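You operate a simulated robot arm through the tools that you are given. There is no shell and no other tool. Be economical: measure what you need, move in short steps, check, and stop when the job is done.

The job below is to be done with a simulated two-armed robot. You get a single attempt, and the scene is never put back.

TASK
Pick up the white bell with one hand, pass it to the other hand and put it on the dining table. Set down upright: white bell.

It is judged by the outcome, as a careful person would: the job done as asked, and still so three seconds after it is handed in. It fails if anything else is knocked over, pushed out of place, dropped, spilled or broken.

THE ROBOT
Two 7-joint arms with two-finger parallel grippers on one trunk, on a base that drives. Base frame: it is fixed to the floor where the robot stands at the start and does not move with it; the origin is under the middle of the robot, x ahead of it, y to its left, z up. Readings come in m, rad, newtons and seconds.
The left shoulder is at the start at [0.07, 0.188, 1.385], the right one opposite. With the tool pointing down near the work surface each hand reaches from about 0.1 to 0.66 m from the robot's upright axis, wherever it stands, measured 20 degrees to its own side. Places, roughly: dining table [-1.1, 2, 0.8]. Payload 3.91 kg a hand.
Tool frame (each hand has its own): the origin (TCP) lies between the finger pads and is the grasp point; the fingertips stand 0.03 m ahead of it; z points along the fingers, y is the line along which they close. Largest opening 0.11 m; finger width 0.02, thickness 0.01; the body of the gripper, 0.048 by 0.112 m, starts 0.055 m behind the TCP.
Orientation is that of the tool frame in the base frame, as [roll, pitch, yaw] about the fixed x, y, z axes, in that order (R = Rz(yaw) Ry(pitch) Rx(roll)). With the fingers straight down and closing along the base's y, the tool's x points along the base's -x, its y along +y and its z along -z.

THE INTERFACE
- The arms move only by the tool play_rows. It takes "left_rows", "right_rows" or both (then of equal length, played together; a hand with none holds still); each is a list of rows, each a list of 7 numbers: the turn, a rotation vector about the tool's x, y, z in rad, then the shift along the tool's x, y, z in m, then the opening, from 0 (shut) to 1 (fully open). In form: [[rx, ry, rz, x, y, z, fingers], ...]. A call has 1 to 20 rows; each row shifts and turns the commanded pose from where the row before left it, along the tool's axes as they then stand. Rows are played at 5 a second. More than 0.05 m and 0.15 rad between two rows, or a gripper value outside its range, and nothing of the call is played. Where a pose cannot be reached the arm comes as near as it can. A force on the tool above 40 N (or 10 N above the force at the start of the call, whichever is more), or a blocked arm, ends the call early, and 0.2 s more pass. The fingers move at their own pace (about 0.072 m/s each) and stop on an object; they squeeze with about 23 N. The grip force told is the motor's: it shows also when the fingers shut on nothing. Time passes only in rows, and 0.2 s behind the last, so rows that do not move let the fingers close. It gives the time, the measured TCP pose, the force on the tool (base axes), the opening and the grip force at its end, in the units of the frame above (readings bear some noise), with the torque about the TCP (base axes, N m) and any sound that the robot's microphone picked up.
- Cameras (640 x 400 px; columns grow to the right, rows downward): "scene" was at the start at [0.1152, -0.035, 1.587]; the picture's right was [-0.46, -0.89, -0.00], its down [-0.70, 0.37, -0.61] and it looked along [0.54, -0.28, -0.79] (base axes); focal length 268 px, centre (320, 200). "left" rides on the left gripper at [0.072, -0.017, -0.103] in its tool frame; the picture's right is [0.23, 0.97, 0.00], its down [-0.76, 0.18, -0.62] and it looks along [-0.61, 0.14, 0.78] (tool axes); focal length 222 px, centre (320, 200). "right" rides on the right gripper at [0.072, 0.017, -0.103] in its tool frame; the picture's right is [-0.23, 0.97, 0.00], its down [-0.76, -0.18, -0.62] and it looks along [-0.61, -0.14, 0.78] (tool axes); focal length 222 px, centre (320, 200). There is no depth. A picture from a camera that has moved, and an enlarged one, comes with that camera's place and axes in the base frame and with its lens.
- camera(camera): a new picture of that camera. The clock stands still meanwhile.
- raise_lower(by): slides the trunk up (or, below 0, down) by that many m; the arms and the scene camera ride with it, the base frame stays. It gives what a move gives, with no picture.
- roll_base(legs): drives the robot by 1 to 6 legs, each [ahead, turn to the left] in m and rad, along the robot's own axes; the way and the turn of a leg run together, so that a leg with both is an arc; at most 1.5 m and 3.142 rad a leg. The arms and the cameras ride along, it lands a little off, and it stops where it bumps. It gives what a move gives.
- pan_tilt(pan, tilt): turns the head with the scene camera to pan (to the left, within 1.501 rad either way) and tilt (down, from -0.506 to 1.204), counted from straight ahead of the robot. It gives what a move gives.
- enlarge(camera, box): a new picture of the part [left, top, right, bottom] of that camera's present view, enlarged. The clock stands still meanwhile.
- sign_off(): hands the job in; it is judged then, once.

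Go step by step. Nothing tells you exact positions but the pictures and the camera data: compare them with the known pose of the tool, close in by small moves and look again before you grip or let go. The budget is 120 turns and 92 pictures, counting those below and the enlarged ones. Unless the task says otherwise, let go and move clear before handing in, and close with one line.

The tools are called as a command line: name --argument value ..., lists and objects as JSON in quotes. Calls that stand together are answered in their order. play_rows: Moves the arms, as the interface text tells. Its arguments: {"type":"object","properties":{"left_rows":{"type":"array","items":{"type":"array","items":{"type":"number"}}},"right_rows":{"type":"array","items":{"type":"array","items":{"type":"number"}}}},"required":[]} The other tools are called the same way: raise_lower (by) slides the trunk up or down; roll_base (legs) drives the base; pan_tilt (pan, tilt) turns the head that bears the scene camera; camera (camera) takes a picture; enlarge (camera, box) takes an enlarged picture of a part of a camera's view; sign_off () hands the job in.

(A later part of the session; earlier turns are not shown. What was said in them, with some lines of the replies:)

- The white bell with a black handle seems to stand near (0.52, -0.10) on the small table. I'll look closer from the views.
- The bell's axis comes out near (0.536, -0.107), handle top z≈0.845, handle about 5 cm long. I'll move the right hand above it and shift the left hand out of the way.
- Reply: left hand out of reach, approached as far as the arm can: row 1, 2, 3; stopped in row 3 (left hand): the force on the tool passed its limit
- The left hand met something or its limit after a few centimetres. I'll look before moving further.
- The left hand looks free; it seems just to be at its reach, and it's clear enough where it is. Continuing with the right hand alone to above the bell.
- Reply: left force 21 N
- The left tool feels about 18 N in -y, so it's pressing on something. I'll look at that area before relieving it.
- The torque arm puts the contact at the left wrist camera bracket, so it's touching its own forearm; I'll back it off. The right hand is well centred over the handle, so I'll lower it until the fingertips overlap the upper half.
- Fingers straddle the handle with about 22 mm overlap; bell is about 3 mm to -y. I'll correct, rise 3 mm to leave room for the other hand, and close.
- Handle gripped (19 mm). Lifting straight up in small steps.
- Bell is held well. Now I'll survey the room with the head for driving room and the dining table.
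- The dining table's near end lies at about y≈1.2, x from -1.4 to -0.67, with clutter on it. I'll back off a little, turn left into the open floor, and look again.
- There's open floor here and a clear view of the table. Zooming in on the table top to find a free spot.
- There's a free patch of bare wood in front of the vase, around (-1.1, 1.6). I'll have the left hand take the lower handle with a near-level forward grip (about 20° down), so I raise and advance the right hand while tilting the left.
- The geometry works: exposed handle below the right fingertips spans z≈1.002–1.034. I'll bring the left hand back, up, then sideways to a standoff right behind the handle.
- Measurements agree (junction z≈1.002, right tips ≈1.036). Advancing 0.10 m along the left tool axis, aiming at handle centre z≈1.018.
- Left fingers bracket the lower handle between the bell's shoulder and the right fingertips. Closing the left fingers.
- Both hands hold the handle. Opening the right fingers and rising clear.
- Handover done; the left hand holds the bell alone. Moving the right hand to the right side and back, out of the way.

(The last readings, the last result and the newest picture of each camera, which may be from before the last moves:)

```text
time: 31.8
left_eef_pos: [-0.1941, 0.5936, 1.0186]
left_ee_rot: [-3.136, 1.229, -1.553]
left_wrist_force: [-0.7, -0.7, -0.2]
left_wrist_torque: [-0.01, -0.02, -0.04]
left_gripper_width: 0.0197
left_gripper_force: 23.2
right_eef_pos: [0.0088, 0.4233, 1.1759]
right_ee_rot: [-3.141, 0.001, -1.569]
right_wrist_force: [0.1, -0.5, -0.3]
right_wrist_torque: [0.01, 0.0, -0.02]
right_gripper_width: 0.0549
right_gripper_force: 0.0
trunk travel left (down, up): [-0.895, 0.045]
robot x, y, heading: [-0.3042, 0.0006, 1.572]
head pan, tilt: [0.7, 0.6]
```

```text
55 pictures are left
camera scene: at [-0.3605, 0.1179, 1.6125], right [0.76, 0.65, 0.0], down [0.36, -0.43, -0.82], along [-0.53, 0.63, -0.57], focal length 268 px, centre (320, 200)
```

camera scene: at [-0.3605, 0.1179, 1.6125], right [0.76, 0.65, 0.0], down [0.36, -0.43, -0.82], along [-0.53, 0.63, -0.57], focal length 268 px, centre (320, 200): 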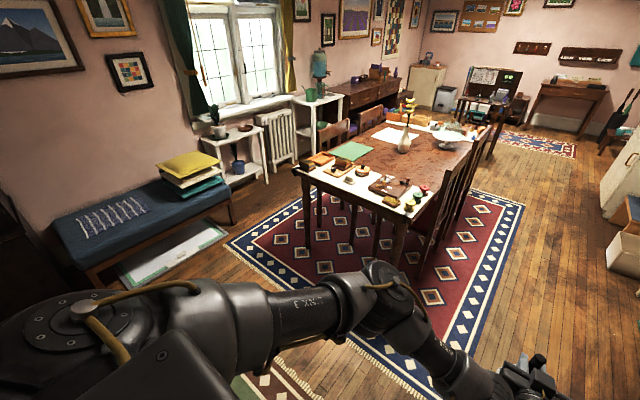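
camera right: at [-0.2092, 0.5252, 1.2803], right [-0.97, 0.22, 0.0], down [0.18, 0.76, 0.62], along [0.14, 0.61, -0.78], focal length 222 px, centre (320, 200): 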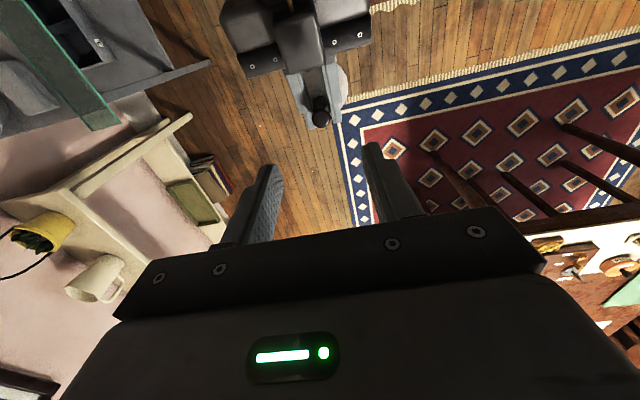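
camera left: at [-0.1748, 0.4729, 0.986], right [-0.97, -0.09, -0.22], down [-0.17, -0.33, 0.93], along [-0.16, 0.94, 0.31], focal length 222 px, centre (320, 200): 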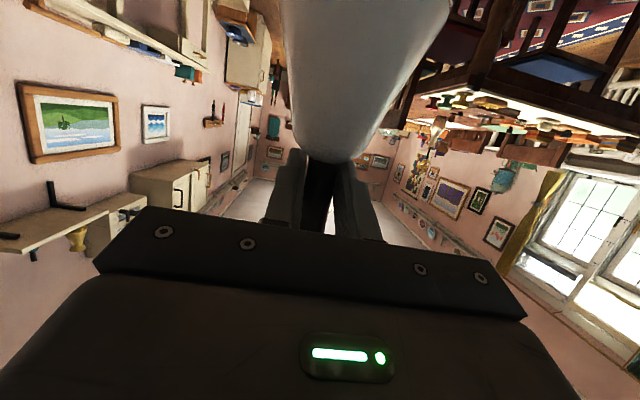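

The way is clear. Driving diagonally to in front of the table's near end, keeping the bell well above table height.

roll_base --legs '[[0, 0.85], [0.85, 0], [0, -0.85]]'

pan_tilt --pan 0.1 --tilt 0.7

camera --camera "scene"

```text
time: 40.7
left_eef_pos: [-0.8274, 1.1599, 1.0183]
left_ee_rot: [-3.134, 1.23, -1.556]
left_wrist_force: [0.7, 0.3, 0.1]
left_wrist_torque: [-0.01, 0.01, -0.04]
left_gripper_width: 0.0197
left_gripper_force: 23.3
right_eef_pos: [-0.6273, 0.9911, 1.1769]
right_ee_rot: [3.142, 0.001, -1.573]
right_wrist_force: [-0.1, -0.5, -0.4]
right_wrist_torque: [0.02, 0.0, 0.02]
right_gripper_width: 0.0551
right_gripper_force: 0.0
trunk travel left (down, up): [-0.895, 0.045]
robot x, y, heading: [-0.9367, 0.5721, 1.572]
head pan, tilt: [0.7, 0.6]
```

```text
time: 41.7
left_eef_pos: [-0.8273, 1.161, 1.0189]
left_ee_rot: [-3.136, 1.227, -1.556]
left_wrist_force: [0.8, -0.8, 0.1]
left_wrist_torque: [0.01, -0.02, -0.04]
left_gripper_width: 0.0197
left_gripper_force: 23.1
right_eef_pos: [-0.6264, 0.9906, 1.1773]
right_ee_rot: [3.139, 0.001, -1.575]
right_wrist_force: [-0.2, 1.0, 1.0]
right_wrist_torque: [0.02, 0.02, 0.05]
right_gripper_width: 0.0552
right_gripper_force: 0.1
trunk travel left (down, up): [-0.895, 0.045]
robot x, y, heading: [-0.9402, 0.5634, 1.569]
head pan, tilt: [0.099, 0.7]
```

```text
54 pictures are left
camera scene: at [-0.9482, 0.7027, 1.6039], right [1.0, 0.1, 0.0], down [0.06, -0.64, -0.76], along [-0.07, 0.76, -0.64], focal length 268 px, centre (320, 200)
```

scene: 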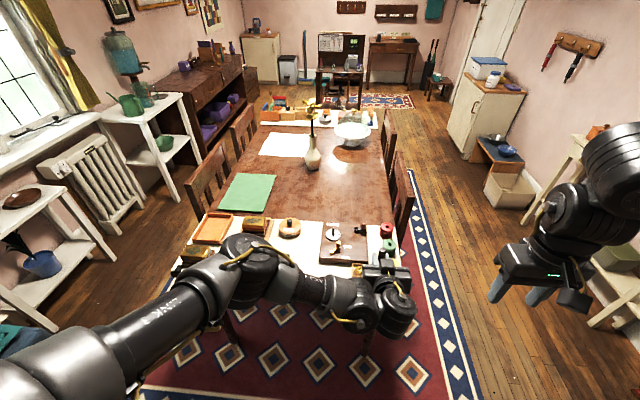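

I take the table surface at z≈0.745 and the free bare wood around (-1.05, 1.7), between the cloth items and the vase at y≈2.0. I'll shift the hand left to x≈-1.04, then drive 0.2 m ahead.

play_rows --left_rows '[[0, 0, 0, 0, 0.042, 0, 0], [0, 0, 0, 0, 0.042, 0, 0], [0, 0, 0, 0, 0.042, 0, 0], [0, 0, 0, 0, 0.042, 0, 0], [0, 0, 0, 0, 0.042, 0, 0], [0, 0, 0, 0, 0, 0, 0]]'

roll_base --legs '[[0.2, 0]]'

camera --camera "scene"

camera --camera "left"

```text
time: 43.1
left_eef_pos: [-1.0371, 1.1591, 1.0191]
left_ee_rot: [-3.137, 1.227, -1.557]
left_wrist_force: [-0.1, -0.6, 0.2]
left_wrist_torque: [-0.03, 0.04, 0.01]
left_gripper_width: 0.0194
left_gripper_force: 23.0
right_eef_pos: [-0.6248, 0.9908, 1.1757]
right_ee_rot: [3.14, -0.001, -1.573]
right_wrist_force: [0.0, -0.4, -0.4]
right_wrist_torque: [0.0, 0.03, 0.01]
right_gripper_width: 0.0549
right_gripper_force: 0.0
trunk travel left (down, up): [-0.895, 0.045]
robot x, y, heading: [-0.941, 0.5661, 1.564]
head pan, tilt: [0.099, 0.7]
```

```text
time: 44.7
left_eef_pos: [-1.0371, 1.3565, 1.0196]
left_ee_rot: [-3.134, 1.229, -1.557]
left_wrist_force: [0.2, -0.2, -2.2]
left_wrist_torque: [-0.02, 0.0, -0.03]
left_gripper_width: 0.0192
left_gripper_force: 23.2
right_eef_pos: [-0.6247, 1.1885, 1.1783]
right_ee_rot: [-3.141, 0.003, -1.572]
right_wrist_force: [0.4, 0.6, -0.4]
right_wrist_torque: [0.02, -0.01, -0.03]
right_gripper_width: 0.0551
right_gripper_force: 0.0
trunk travel left (down, up): [-0.895, 0.045]
robot x, y, heading: [-0.9363, 0.7677, 1.568]
head pan, tilt: [0.099, 0.7]
```

```text
53 pictures are left
camera scene: at [-0.948, 0.8998, 1.6043], right [1.0, 0.1, 0.0], down [0.06, -0.64, -0.77], along [-0.07, 0.76, -0.64], focal length 268 px, centre (320, 200)
```

scene: 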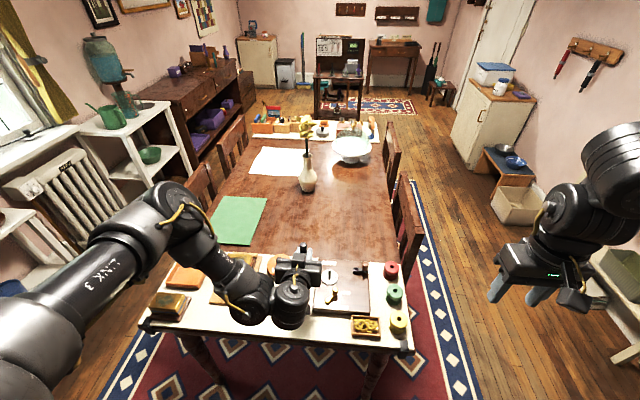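

```text
52 pictures are left
camera left: at [-1.018, 1.2358, 0.987], right [-0.97, -0.08, -0.22], down [-0.18, -0.33, 0.93], along [-0.15, 0.94, 0.31], focal length 222 px, centre (320, 200)
```

left: 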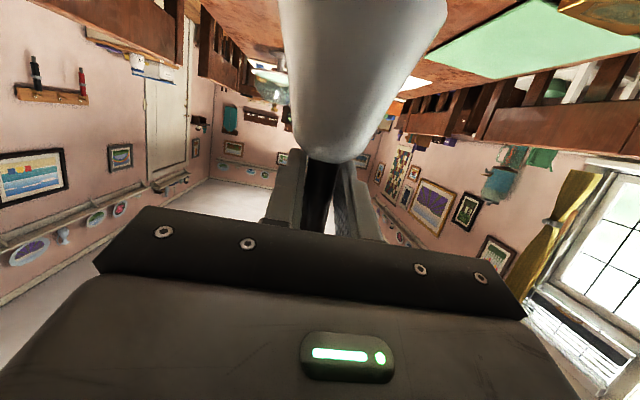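

Extending the left hand forward level, 0.32 m, over the free patch.

play_rows --left_rows '[[0, 0, 0, -0.0134, 0, 0.0377, 0], [0, 0, 0, -0.0134, 0, 0.0377, 0], [0, 0, 0, -0.0134, 0, 0.0377, 0], [0, 0, 0, -0.0134, 0, 0.0377, 0], [0, 0, 0, -0.0134, 0, 0.0377, 0], [0, 0, 0, -0.0134, 0, 0.0377, 0], [0, 0, 0, -0.0134, 0, 0.0377, 0], [0, 0, 0, -0.0134, 0, 0.0377, 0], [0, 0, 0, 0, 0, 0, 0]]'

camera --camera "scene"

camera --camera "right"

```text
time: 46.7
left_eef_pos: [-1.0441, 1.6197, 1.0196]
left_ee_rot: [-3.133, 1.226, -1.558]
left_wrist_force: [0.4, -0.5, -1.3]
left_wrist_torque: [0.02, -0.03, 0.02]
left_gripper_width: 0.0199
left_gripper_force: 23.2
left hand out of reach, approached as far as the arm can: row 7, 8
right_eef_pos: [-0.6247, 1.1916, 1.1762]
right_ee_rot: [3.139, 0.0, -1.572]
right_wrist_force: [-0.2, 0.5, -0.5]
right_wrist_torque: [-0.01, -0.01, 0.02]
right_gripper_width: 0.0552
right_gripper_force: 0.0
trunk travel left (down, up): [-0.895, 0.045]
robot x, y, heading: [-0.9389, 0.7679, 1.566]
head pan, tilt: [0.099, 0.7]
```

```text
51 pictures are left
camera scene: at [-0.9468, 0.904, 1.6038], right [1.0, 0.1, 0.0], down [0.06, -0.64, -0.76], along [-0.07, 0.76, -0.64], focal length 268 px, centre (320, 200)
```

scene: 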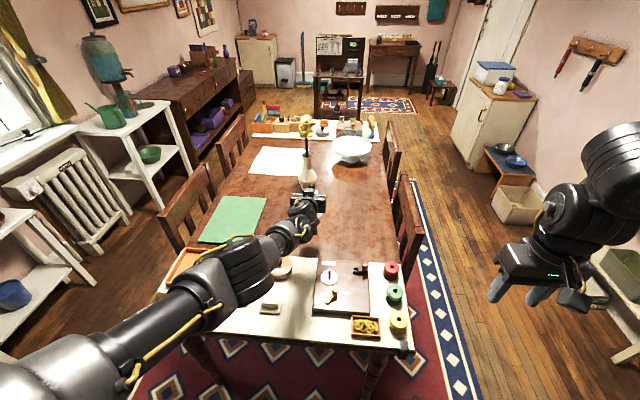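

```text
50 pictures are left
camera right: at [-0.6415, 1.1181, 1.2788], right [-0.97, 0.23, 0.0], down [0.18, 0.76, 0.62], along [0.14, 0.61, -0.78], focal length 222 px, centre (320, 200)
```

right: 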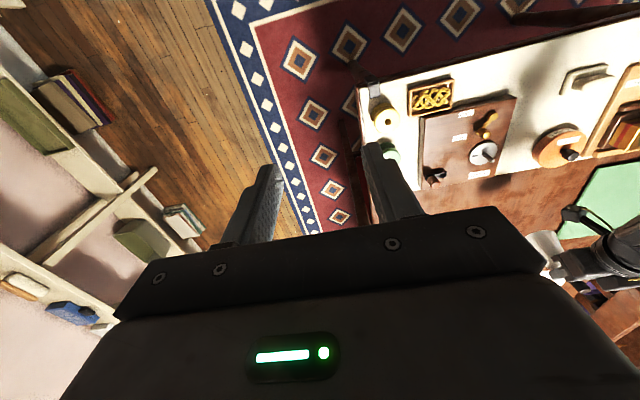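

The arm is at full stretch at y≈1.62. The table edge is at about y≈1.24, so there's room to drive 0.12 m nearer, then lower the trunk 0.1 m.

roll_base --legs '[[0.12, 0]]'

raise_lower --by -0.08

camera --camera "scene"

camera --camera "right"

```text
time: 47.9
left_eef_pos: [-1.0436, 1.7285, 1.0295]
left_ee_rot: [-3.132, 1.238, -1.555]
left_wrist_force: [-0.4, -0.9, -0.5]
left_wrist_torque: [-0.1, 0.03, -0.02]
left_gripper_width: 0.0195
left_gripper_force: 23.1
right_eef_pos: [-0.624, 1.2982, 1.1814]
right_ee_rot: [3.14, 0.012, -1.57]
right_wrist_force: [0.7, -0.2, -0.6]
right_wrist_torque: [0.04, 0.0, -0.01]
right_gripper_width: 0.0548
right_gripper_force: 0.0
trunk travel left (down, up): [-0.895, 0.045]
robot x, y, heading: [-0.9385, 0.8861, 1.567]
head pan, tilt: [0.099, 0.7]
```

```text
time: 49.1
left_eef_pos: [-1.044, 1.7367, 0.9418]
left_ee_rot: [-3.131, 1.232, -1.557]
left_wrist_force: [-0.1, -1.1, -1.9]
left_wrist_torque: [-0.05, -0.01, 0.02]
left_gripper_width: 0.0198
left_gripper_force: 23.0
right_eef_pos: [-0.624, 1.3066, 1.0983]
right_ee_rot: [3.14, 0.006, -1.572]
right_wrist_force: [-0.6, 0.0, 0.0]
right_wrist_torque: [-0.03, -0.02, -0.04]
right_gripper_width: 0.0551
right_gripper_force: 0.0
trunk travel left (down, up): [-0.815, 0.125]
robot x, y, heading: [-0.9395, 0.8848, 1.565]
head pan, tilt: [0.099, 0.7]
```

```text
49 pictures are left
camera scene: at [-0.9472, 1.02, 1.5241], right [1.0, 0.1, 0.0], down [0.06, -0.64, -0.77], along [-0.07, 0.76, -0.64], focal length 268 px, centre (320, 200)
```

scene: 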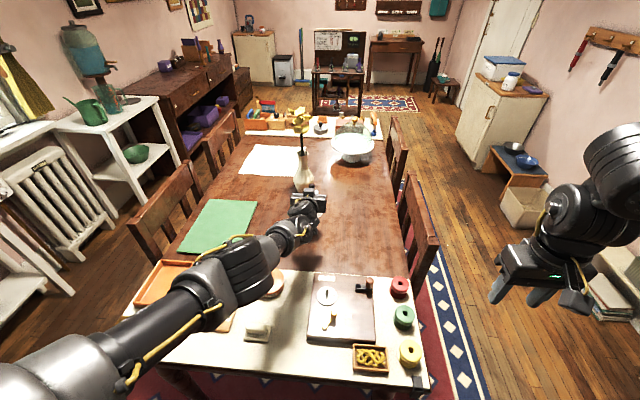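

```text
48 pictures are left
camera right: at [-0.6413, 1.2316, 1.2007], right [-0.97, 0.23, 0.0], down [0.18, 0.76, 0.63], along [0.14, 0.61, -0.78], focal length 222 px, centre (320, 200)
```

right: 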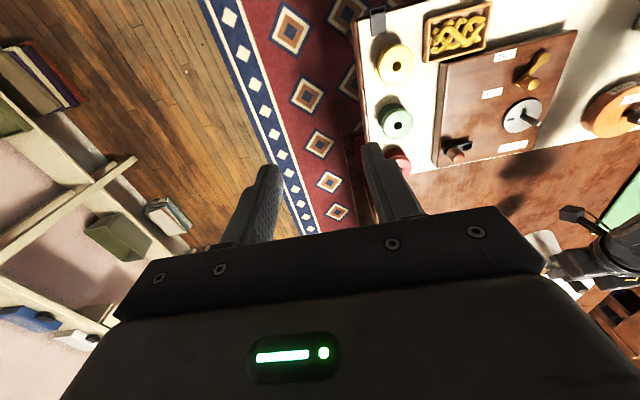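

Retracting 5 cm to y≈1.69 and checking clearance beneath the forearm before lowering further.

play_rows --left_rows '[[0, 0, 0, 0.0084, 0, -0.0235, 0], [0, 0, 0, 0.0084, 0, -0.0235, 0], [0, 0, 0, 0, 0, 0, 0]]'

enlarge --camera "scene" --box '[130, 150, 450, 350]'

camera --camera "left"

```text
time: 49.9
left_eef_pos: [-1.0435, 1.6875, 0.9403]
left_ee_rot: [-3.134, 1.227, -1.561]
left_wrist_force: [0.0, 0.2, -1.6]
left_wrist_torque: [0.0, -0.01, 0.02]
left_gripper_width: 0.0197
left_gripper_force: 22.6
right_eef_pos: [-0.6238, 1.3076, 1.0969]
right_ee_rot: [3.14, 0.001, -1.572]
right_wrist_force: [0.1, 0.0, 0.3]
right_wrist_torque: [-0.03, 0.02, 0.01]
right_gripper_width: 0.0552
right_gripper_force: 0.0
trunk travel left (down, up): [-0.815, 0.125]
robot x, y, heading: [-0.9379, 0.8874, 1.569]
head pan, tilt: [0.099, 0.7]
```

```text
2.00 times, centred on (290, 250) of scene
camera zoom: at [-0.946, 1.023, 1.5238], right [1.0, 0.1, 0.0], down [0.06, -0.64, -0.76], along [-0.07, 0.76, -0.64], focal length 536 px, centre (380, 100)
```

zoom: 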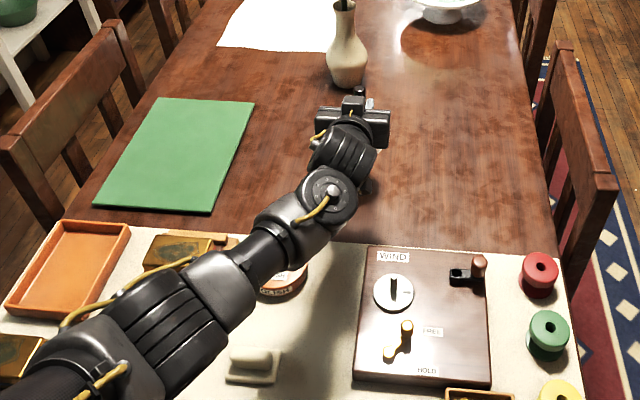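

```text
46 pictures are left
camera left: at [-1.0254, 1.5667, 0.9076], right [-0.97, -0.08, -0.22], down [-0.18, -0.33, 0.93], along [-0.15, 0.94, 0.31], focal length 222 px, centre (320, 200)
```

left: 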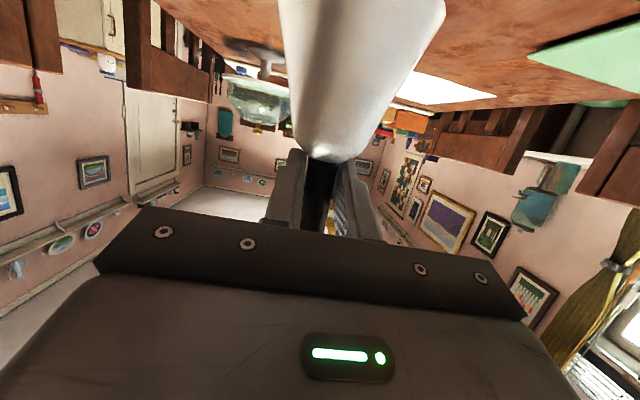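

Arm slopes down cleanly over the items. Lowering the trunk 5 cm, then checking the bell's gap to the table from the right camera.

raise_lower --by -0.05

enlarge --camera "right" --box '[480, 160, 640, 300]'

enlarge --camera "scene" --box '[230, 150, 390, 280]'

```text
time: 50.8
left_eef_pos: [-1.0425, 1.6867, 0.8918]
left_ee_rot: [-3.13, 1.231, -1.557]
left_wrist_force: [0.0, 0.4, -2.5]
left_wrist_torque: [-0.02, 0.01, 0.03]
left_gripper_width: 0.0194
left_gripper_force: 22.9
right_eef_pos: [-0.6235, 1.306, 1.0478]
right_ee_rot: [3.14, 0.003, -1.572]
right_wrist_force: [0.1, -0.4, -0.3]
right_wrist_torque: [0.0, 0.01, 0.01]
right_gripper_width: 0.0549
right_gripper_force: 0.0
trunk travel left (down, up): [-0.765, 0.175]
robot x, y, heading: [-0.938, 0.8872, 1.564]
head pan, tilt: [0.099, 0.7]
```

```text
2.86 times, centred on (560, 230) of right
camera zoom: at [-0.6413, 1.2325, 1.1504], right [-0.97, 0.23, 0.0], down [0.18, 0.76, 0.63], along [0.14, 0.61, -0.78], focal length 635 px, centre (-366, 114)
```

zoom: 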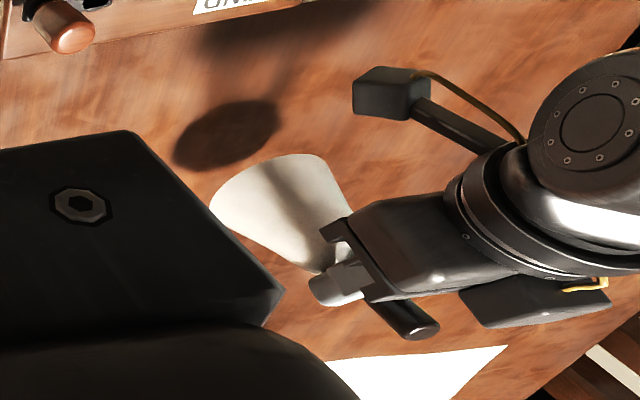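

```text
3.08 times, centred on (310, 215) of scene
camera zoom: at [-0.9472, 1.0212, 1.474], right [1.0, 0.1, 0.0], down [0.06, -0.64, -0.77], along [-0.07, 0.76, -0.64], focal length 825 px, centre (351, 154)
```

zoom: 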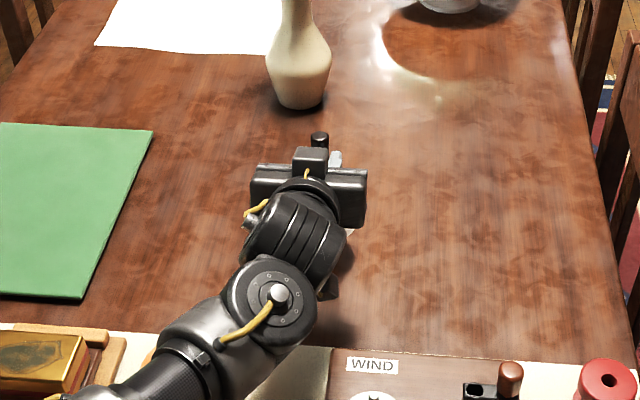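

Bare wood below, nothing near. Descending 3 cm with the arm.

play_rows --left_rows '[[0, 0, 0, 0.0094, 0, 0.00335, 0], [0, 0, 0, 0.0094, 0, 0.00335, 0], [0, 0, 0, 0.0094, 0, 0.00335, 0], [0, 0, 0, 0, 0, 0, 0]]'

enlarge --camera "right" --box '[480, 160, 640, 300]'

```text
time: 51.8
left_eef_pos: [-1.0432, 1.6876, 0.8616]
left_ee_rot: [-3.13, 1.23, -1.558]
left_wrist_force: [-0.1, -0.1, -2.0]
left_wrist_torque: [0.0, 0.03, -0.02]
left_gripper_width: 0.0198
left_gripper_force: 22.6
right_eef_pos: [-0.6245, 1.3076, 1.0487]
right_ee_rot: [3.14, 0.002, -1.573]
right_wrist_force: [-0.2, -0.2, -0.9]
right_wrist_torque: [0.0, -0.03, 0.02]
right_gripper_width: 0.0548
right_gripper_force: 0.2
trunk travel left (down, up): [-0.765, 0.175]
robot x, y, heading: [-0.939, 0.8861, 1.572]
head pan, tilt: [0.099, 0.7]
```

```text
2.86 times, centred on (560, 230) of right
camera zoom: at [-0.6412, 1.233, 1.1502], right [-0.97, 0.23, 0.0], down [0.18, 0.76, 0.63], along [0.14, 0.61, -0.78], focal length 635 px, centre (-366, 114)
```

zoom: 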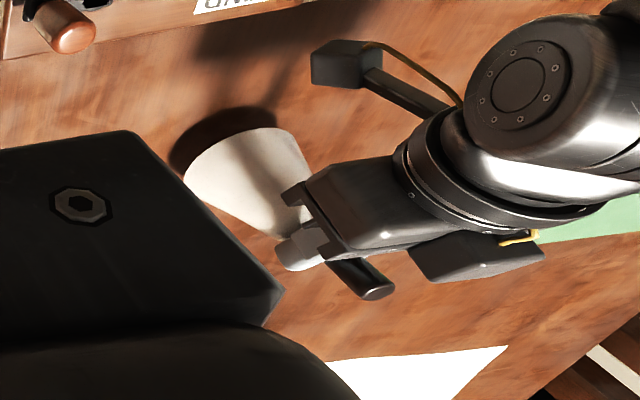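

Shadow is closing in; continuing down in smaller steps.

play_rows --left_rows '[[0, 0, 0, 0.0075, 0, 0.0027, 0], [0, 0, 0, 0.0047, 0, 0.0017, 0], [0, 0, 0, 0, 0, 0, 0]]'

enlarge --camera "right" --box '[480, 160, 640, 300]'

camera --camera "left"

```text
time: 52.6
left_eef_pos: [-1.0424, 1.6882, 0.8477]
left_ee_rot: [-3.132, 1.231, -1.557]
left_wrist_force: [0.4, -0.3, -1.5]
left_wrist_torque: [0.01, 0.02, -0.02]
left_gripper_width: 0.0197
left_gripper_force: 22.9
right_eef_pos: [-0.6252, 1.3076, 1.0481]
right_ee_rot: [3.14, 0.003, -1.573]
right_wrist_force: [0.7, -0.3, -0.1]
right_wrist_torque: [0.0, -0.01, 0.03]
right_gripper_width: 0.055
right_gripper_force: 0.0
trunk travel left (down, up): [-0.765, 0.175]
robot x, y, heading: [-0.9365, 0.8875, 1.567]
head pan, tilt: [0.099, 0.7]
```

```text
2.86 times, centred on (560, 230) of right
camera zoom: at [-0.6412, 1.2331, 1.1502], right [-0.97, 0.23, 0.0], down [0.18, 0.76, 0.63], along [0.14, 0.61, -0.78], focal length 635 px, centre (-366, 114)
```

zoom: 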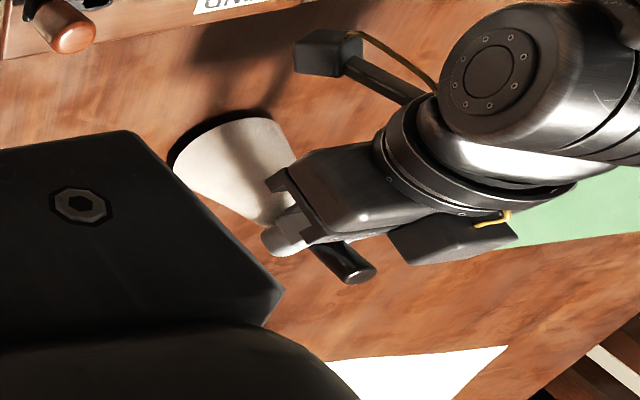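

```text
41 pictures are left
camera left: at [-1.0252, 1.5663, 0.815], right [-0.97, -0.08, -0.22], down [-0.18, -0.33, 0.93], along [-0.15, 0.94, 0.31], focal length 222 px, centre (320, 200)
```

left: 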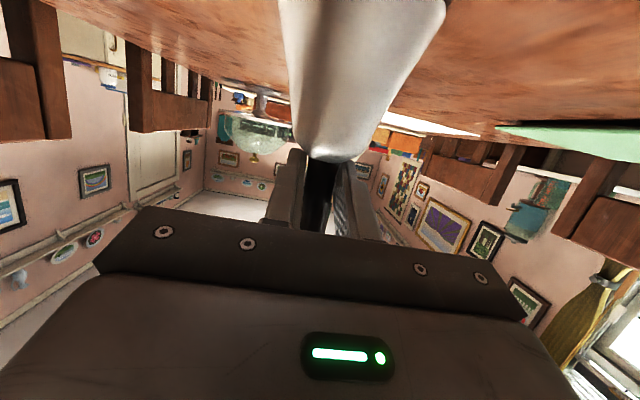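

About 1 cm left. Creeping down 2 mm per row, watching the force.

play_rows --left_rows '[[0, 0, 0, 0.0019, 0, 0.00067, 0], [0, 0, 0, 0.0019, 0, 0.00067, 0], [0, 0, 0, 0.0019, 0, 0.00067, 0], [0, 0, 0, 0, 0, 0, 0]]'

enlarge --camera "right" --box '[500, 180, 580, 250]'

```text
time: 53.6
left_eef_pos: [-1.0429, 1.6876, 0.8402]
left_ee_rot: [-3.132, 1.231, -1.56]
left_wrist_force: [-0.2, -0.4, -0.5]
left_wrist_torque: [0.0, 0.01, -0.01]
left_gripper_width: 0.0197
left_gripper_force: 22.8
right_eef_pos: [-0.6241, 1.3061, 1.0475]
right_ee_rot: [3.139, 0.002, -1.572]
right_wrist_force: [0.2, 0.2, 0.0]
right_wrist_torque: [0.0, 0.01, 0.01]
right_gripper_width: 0.0551
right_gripper_force: 0.0
trunk travel left (down, up): [-0.765, 0.175]
robot x, y, heading: [-0.9366, 0.8885, 1.57]
head pan, tilt: [0.099, 0.7]
```

```text
5.71 times, centred on (540, 215) of right
camera zoom: at [-0.6412, 1.2331, 1.1502], right [-0.97, 0.23, 0.0], down [0.18, 0.76, 0.63], along [0.14, 0.61, -0.78], focal length 1269 px, centre (-937, 114)
```

zoom: 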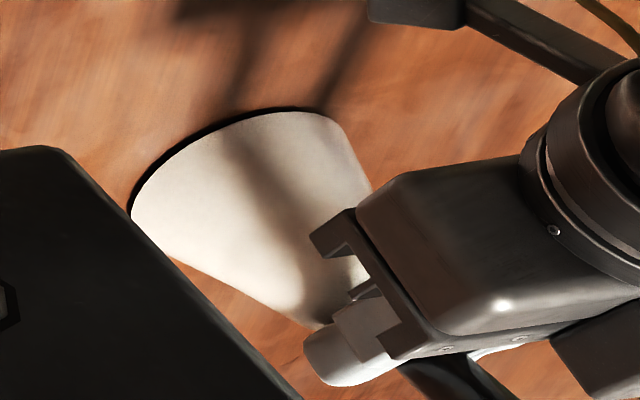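

play_rows --left_rows '[[0, 0, 0, 0.0014, 0, 0.0005, 0], [0, 0, 0, 0.0014, 0, 0.0005, 0], [0, 0, 0, 0, 0, 0, 0]]'

enlarge --camera "right" --box '[500, 180, 580, 250]'

```text
time: 54.4
left_eef_pos: [-1.0431, 1.6874, 0.8377]
left_ee_rot: [-3.13, 1.231, -1.556]
left_wrist_force: [-0.4, 0.4, -1.4]
left_wrist_torque: [-0.03, 0.0, 0.01]
left_gripper_width: 0.0198
left_gripper_force: 23.1
right_eef_pos: [-0.6247, 1.3078, 1.0467]
right_ee_rot: [3.14, 0.003, -1.572]
right_wrist_force: [-0.2, 0.9, 0.1]
right_wrist_torque: [-0.02, -0.01, 0.02]
right_gripper_width: 0.0552
right_gripper_force: 0.0
trunk travel left (down, up): [-0.765, 0.175]
robot x, y, heading: [-0.9384, 0.8836, 1.568]
head pan, tilt: [0.099, 0.7]
```

```text
5.71 times, centred on (540, 215) of right
camera zoom: at [-0.6412, 1.2331, 1.1502], right [-0.97, 0.23, 0.0], down [0.18, 0.76, 0.63], along [0.14, 0.61, -0.78], focal length 1269 px, centre (-937, 114)
```

zoom: 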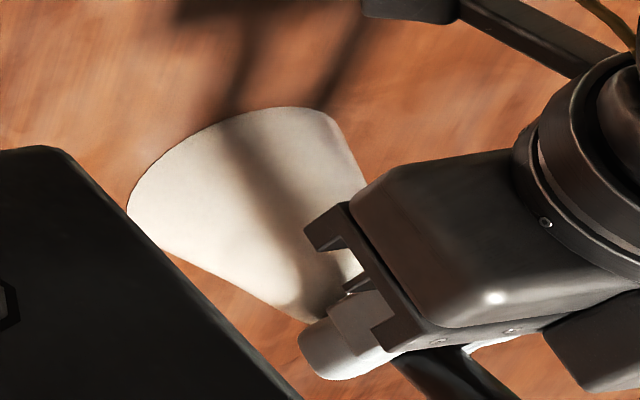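

The shadow has vanished: practically touching. One more millimetre or two, to feel contact.

play_rows --left_rows '[[0, 0, 0, 0.001, 0, 0.00035, 0], [0, 0, 0, 0, 0, 0, 0]]'

```text
time: 55.0
left_eef_pos: [-1.0427, 1.6881, 0.8387]
left_ee_rot: [-3.132, 1.233, -1.556]
left_wrist_force: [0.0, -0.4, 1.8]
left_wrist_torque: [-0.09, 0.07, -0.01]
left_gripper_width: 0.0195
left_gripper_force: 22.6
right_eef_pos: [-0.6247, 1.3075, 1.0481]
right_ee_rot: [3.139, 0.004, -1.574]
right_wrist_force: [-0.6, 0.1, 0.2]
right_wrist_torque: [-0.03, -0.01, 0.0]
right_gripper_width: 0.0549
right_gripper_force: 0.1
trunk travel left (down, up): [-0.765, 0.175]
robot x, y, heading: [-0.9374, 0.8877, 1.568]
head pan, tilt: [0.099, 0.7]
```

Contact felt (+1.8 N up). Opening the left fingers slowly.

play_rows --left_rows '[[0, 0, 0, 0, 0, 0, 0.25], [0, 0, 0, 0, 0, 0, 0.4], [0, 0, 0, 0, 0, 0, 0.6], [0, 0, 0, 0, 0, 0, 0.6]]'

enlarge --camera "right" --box '[480, 160, 640, 300]'

camera --camera "left"

```text
time: 56.0
left_eef_pos: [-1.0447, 1.6875, 0.8377]
left_ee_rot: [-3.132, 1.232, -1.556]
left_wrist_force: [0.1, -0.1, -1.7]
left_wrist_torque: [-0.02, 0.0, 0.04]
left_gripper_width: 0.066
left_gripper_force: 0.2
right_eef_pos: [-0.6251, 1.3068, 1.0482]
right_ee_rot: [3.14, 0.003, -1.572]
right_wrist_force: [-0.4, -0.2, -0.6]
right_wrist_torque: [0.0, -0.01, 0.04]
right_gripper_width: 0.0548
right_gripper_force: 0.0
trunk travel left (down, up): [-0.765, 0.175]
robot x, y, heading: [-0.9389, 0.8887, 1.567]
head pan, tilt: [0.099, 0.7]
```

```text
2.86 times, centred on (560, 230) of right
camera zoom: at [-0.6411, 1.2328, 1.1502], right [-0.97, 0.23, 0.0], down [0.18, 0.76, 0.63], along [0.14, 0.61, -0.78], focal length 635 px, centre (-366, 114)
```

zoom: 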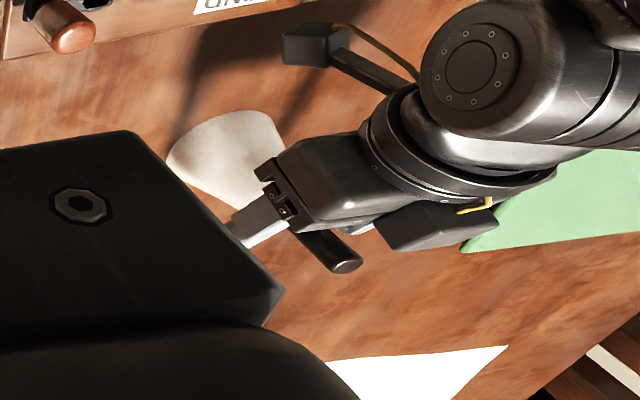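

```text
37 pictures are left
camera left: at [-1.0256, 1.5664, 0.8051], right [-0.97, -0.08, -0.22], down [-0.18, -0.33, 0.93], along [-0.15, 0.94, 0.31], focal length 222 px, centre (320, 200)
```

left: 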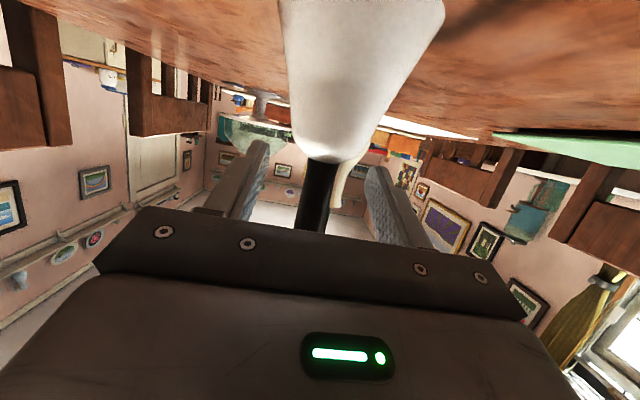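

The bell stands free and upright. Withdrawing along the tool axis, then up.

play_rows --left_rows '[[0, 0, 0, 0, 0, -0.02, 0.6], [0, 0, 0, 0, 0, -0.03, 0.6], [0, 0, 0, -0.0094, 0, -0.0234, 0.6], [0, 0, 0, -0.0282, 0, -0.01, 0.6], [0, 0, 0, -0.0282, 0, -0.01, 0.6], [0, 0, 0, -0.0282, 0, -0.01, 0.6], [0, 0, 0, -0.0282, 0, -0.01, 0.6], [0, 0, 0, 0, 0, 0, 0.6]]'

camera --camera "scene"

enlarge --camera "right" --box '[440, 100, 640, 300]'

```text
time: 57.8
left_eef_pos: [-1.0431, 1.6237, 0.9912]
left_ee_rot: [-3.132, 1.232, -1.555]
left_wrist_force: [-0.5, -0.2, -0.4]
left_wrist_torque: [-0.03, 0.02, 0.0]
left_gripper_width: 0.0663
left_gripper_force: 0.2
right_eef_pos: [-0.6238, 1.3076, 1.0479]
right_ee_rot: [3.138, 0.002, -1.572]
right_wrist_force: [0.0, 0.5, 0.7]
right_wrist_torque: [0.0, -0.01, 0.03]
right_gripper_width: 0.0549
right_gripper_force: 0.0
trunk travel left (down, up): [-0.765, 0.175]
robot x, y, heading: [-0.9371, 0.8878, 1.568]
head pan, tilt: [0.099, 0.7]
```

```text
36 pictures are left
camera scene: at [-0.9472, 1.0217, 1.4739], right [1.0, 0.1, 0.0], down [0.06, -0.64, -0.76], along [-0.07, 0.76, -0.64], focal length 268 px, centre (320, 200)
```

scene: 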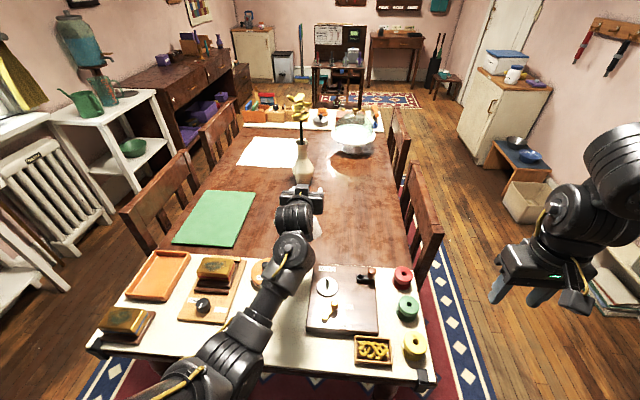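

```text
2.00 times, centred on (540, 200) of right
camera zoom: at [-0.6413, 1.2329, 1.1502], right [-0.97, 0.23, 0.0], down [0.18, 0.76, 0.63], along [0.14, 0.61, -0.78], focal length 444 px, centre (-120, 200)
```

zoom: 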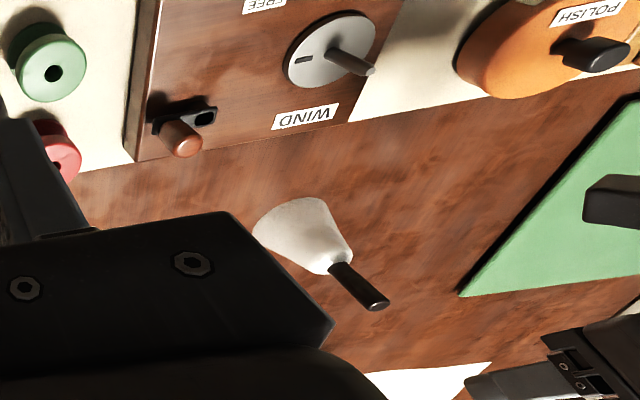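

The bell stands upright on the wood and nothing else has moved. I'll raise the trunk and back away a little so both hands are clear.

raise_lower --by 0.12

roll_base --legs '[[-0.3, 0]]'

camera --camera "scene"

```text
time: 59.3
left_eef_pos: [-1.0427, 1.6217, 1.1113]
left_ee_rot: [-3.133, 1.231, -1.557]
left_wrist_force: [0.0, 0.0, -0.3]
left_wrist_torque: [-0.01, -0.02, -0.03]
left_gripper_width: 0.0662
left_gripper_force: 0.2
right_eef_pos: [-0.6243, 1.3076, 1.1685]
right_ee_rot: [3.14, 0.003, -1.572]
right_wrist_force: [0.2, 1.4, 1.5]
right_wrist_torque: [-0.02, 0.03, -0.02]
right_gripper_width: 0.0551
right_gripper_force: 0.1
trunk travel left (down, up): [-0.885, 0.055]
robot x, y, heading: [-0.9342, 0.891, 1.568]
head pan, tilt: [0.099, 0.7]
```

```text
time: 61.4
left_eef_pos: [-1.0417, 1.3236, 1.1119]
left_ee_rot: [-3.132, 1.23, -1.561]
left_wrist_force: [-0.5, 0.3, -0.6]
left_wrist_torque: [0.0, 0.02, 0.0]
left_gripper_width: 0.0658
left_gripper_force: 0.0
right_eef_pos: [-0.6246, 1.0073, 1.1661]
right_ee_rot: [3.139, 0.001, -1.575]
right_wrist_force: [-1.3, 0.7, -0.1]
right_wrist_torque: [-0.01, -0.01, -0.01]
right_gripper_width: 0.0548
right_gripper_force: 0.1
trunk travel left (down, up): [-0.885, 0.055]
robot x, y, heading: [-0.9375, 0.5858, 1.566]
head pan, tilt: [0.099, 0.7]
```

```text
34 pictures are left
camera scene: at [-0.9481, 0.7237, 1.5937], right [1.0, 0.09, 0.0], down [0.06, -0.64, -0.76], along [-0.07, 0.76, -0.65], focal length 268 px, centre (320, 200)
```

scene: 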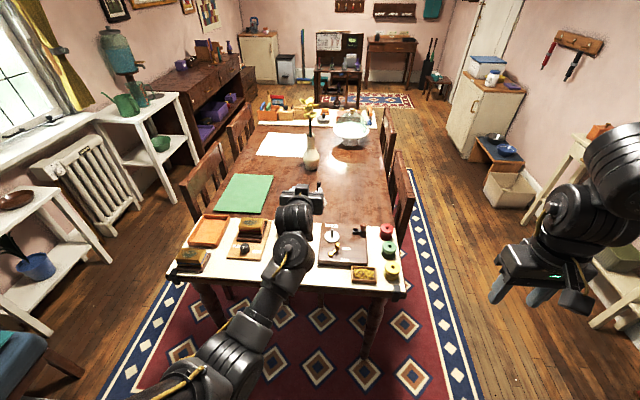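

The bell is hidden behind the left hand here, so I'll check once with the left camera.

camera --camera "left"

camera --camera "right"

```text
33 pictures are left
camera left: at [-1.0251, 1.2027, 1.0778], right [-0.97, -0.08, -0.22], down [-0.18, -0.33, 0.93], along [-0.14, 0.94, 0.31], focal length 222 px, centre (320, 200)
```

left: 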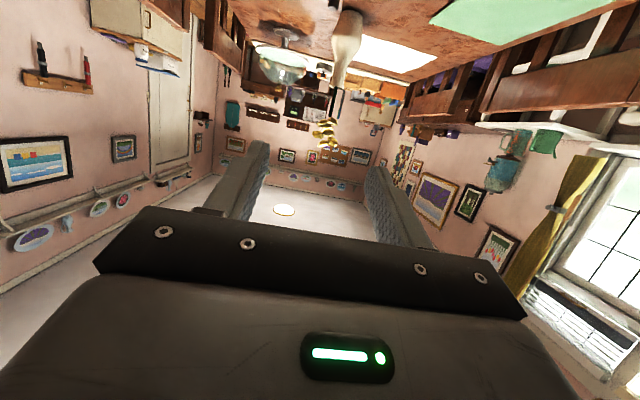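

```text
32 pictures are left
camera right: at [-0.6415, 0.9335, 1.2697], right [-0.97, 0.23, 0.0], down [0.18, 0.76, 0.62], along [0.14, 0.61, -0.78], focal length 222 px, centre (320, 200)
```

right: 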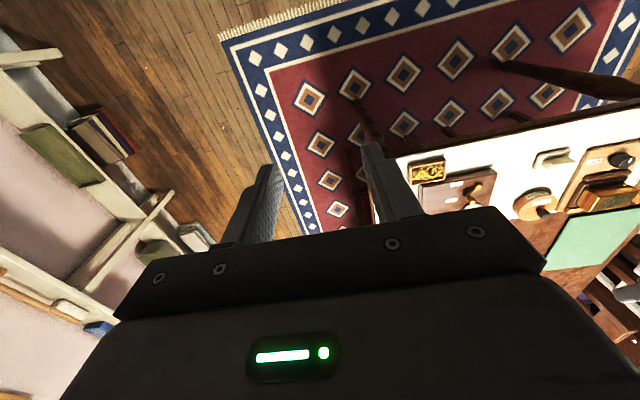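

Bell is out of frame in both views; I'll shift the left hand aside to unmask it.

play_rows --left_rows '[[0, 0, 0, 0, 0.04, 0, 0.6], [0, 0, 0, 0, 0.04, 0, 0.6], [0, 0, 0, 0, 0.04, 0, 0.6], [0, 0, 0, 0, 0, 0, 0.6]]'

enlarge --camera "scene" --box '[220, 120, 420, 245]'

```text
time: 62.4
left_eef_pos: [-1.1643, 1.3215, 1.1108]
left_ee_rot: [-3.134, 1.23, -1.563]
left_wrist_force: [1.2, -0.1, 0.0]
left_wrist_torque: [-0.04, -0.04, -0.01]
left_gripper_width: 0.066
left_gripper_force: 0.0
right_eef_pos: [-0.6252, 1.0069, 1.1681]
right_ee_rot: [3.141, 0.003, -1.576]
right_wrist_force: [-0.7, -0.2, 0.2]
right_wrist_torque: [-0.01, -0.02, 0.02]
right_gripper_width: 0.0552
right_gripper_force: 0.0
trunk travel left (down, up): [-0.885, 0.055]
robot x, y, heading: [-0.9398, 0.5865, 1.563]
head pan, tilt: [0.099, 0.7]
```

```text
3.20 times, centred on (320, 182) of scene
camera zoom: at [-0.9477, 0.7221, 1.5939], right [1.0, 0.09, 0.0], down [0.06, -0.64, -0.76], along [-0.07, 0.76, -0.64], focal length 858 px, centre (320, 256)
```

zoom: 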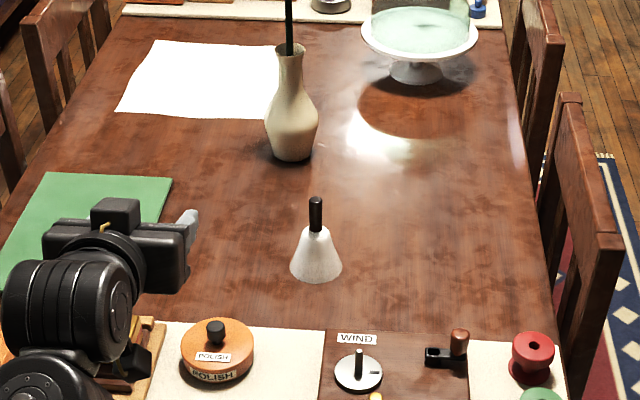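

The bell stands upright alone on the dining table, and both hands are clear. Handing in.

sign_off

```text
The job is handed in.
```

I picked up the white bell with the right hand and passed it to the left. It now stands upright on the dining table, and nothing else was disturbed in any of the pictures.
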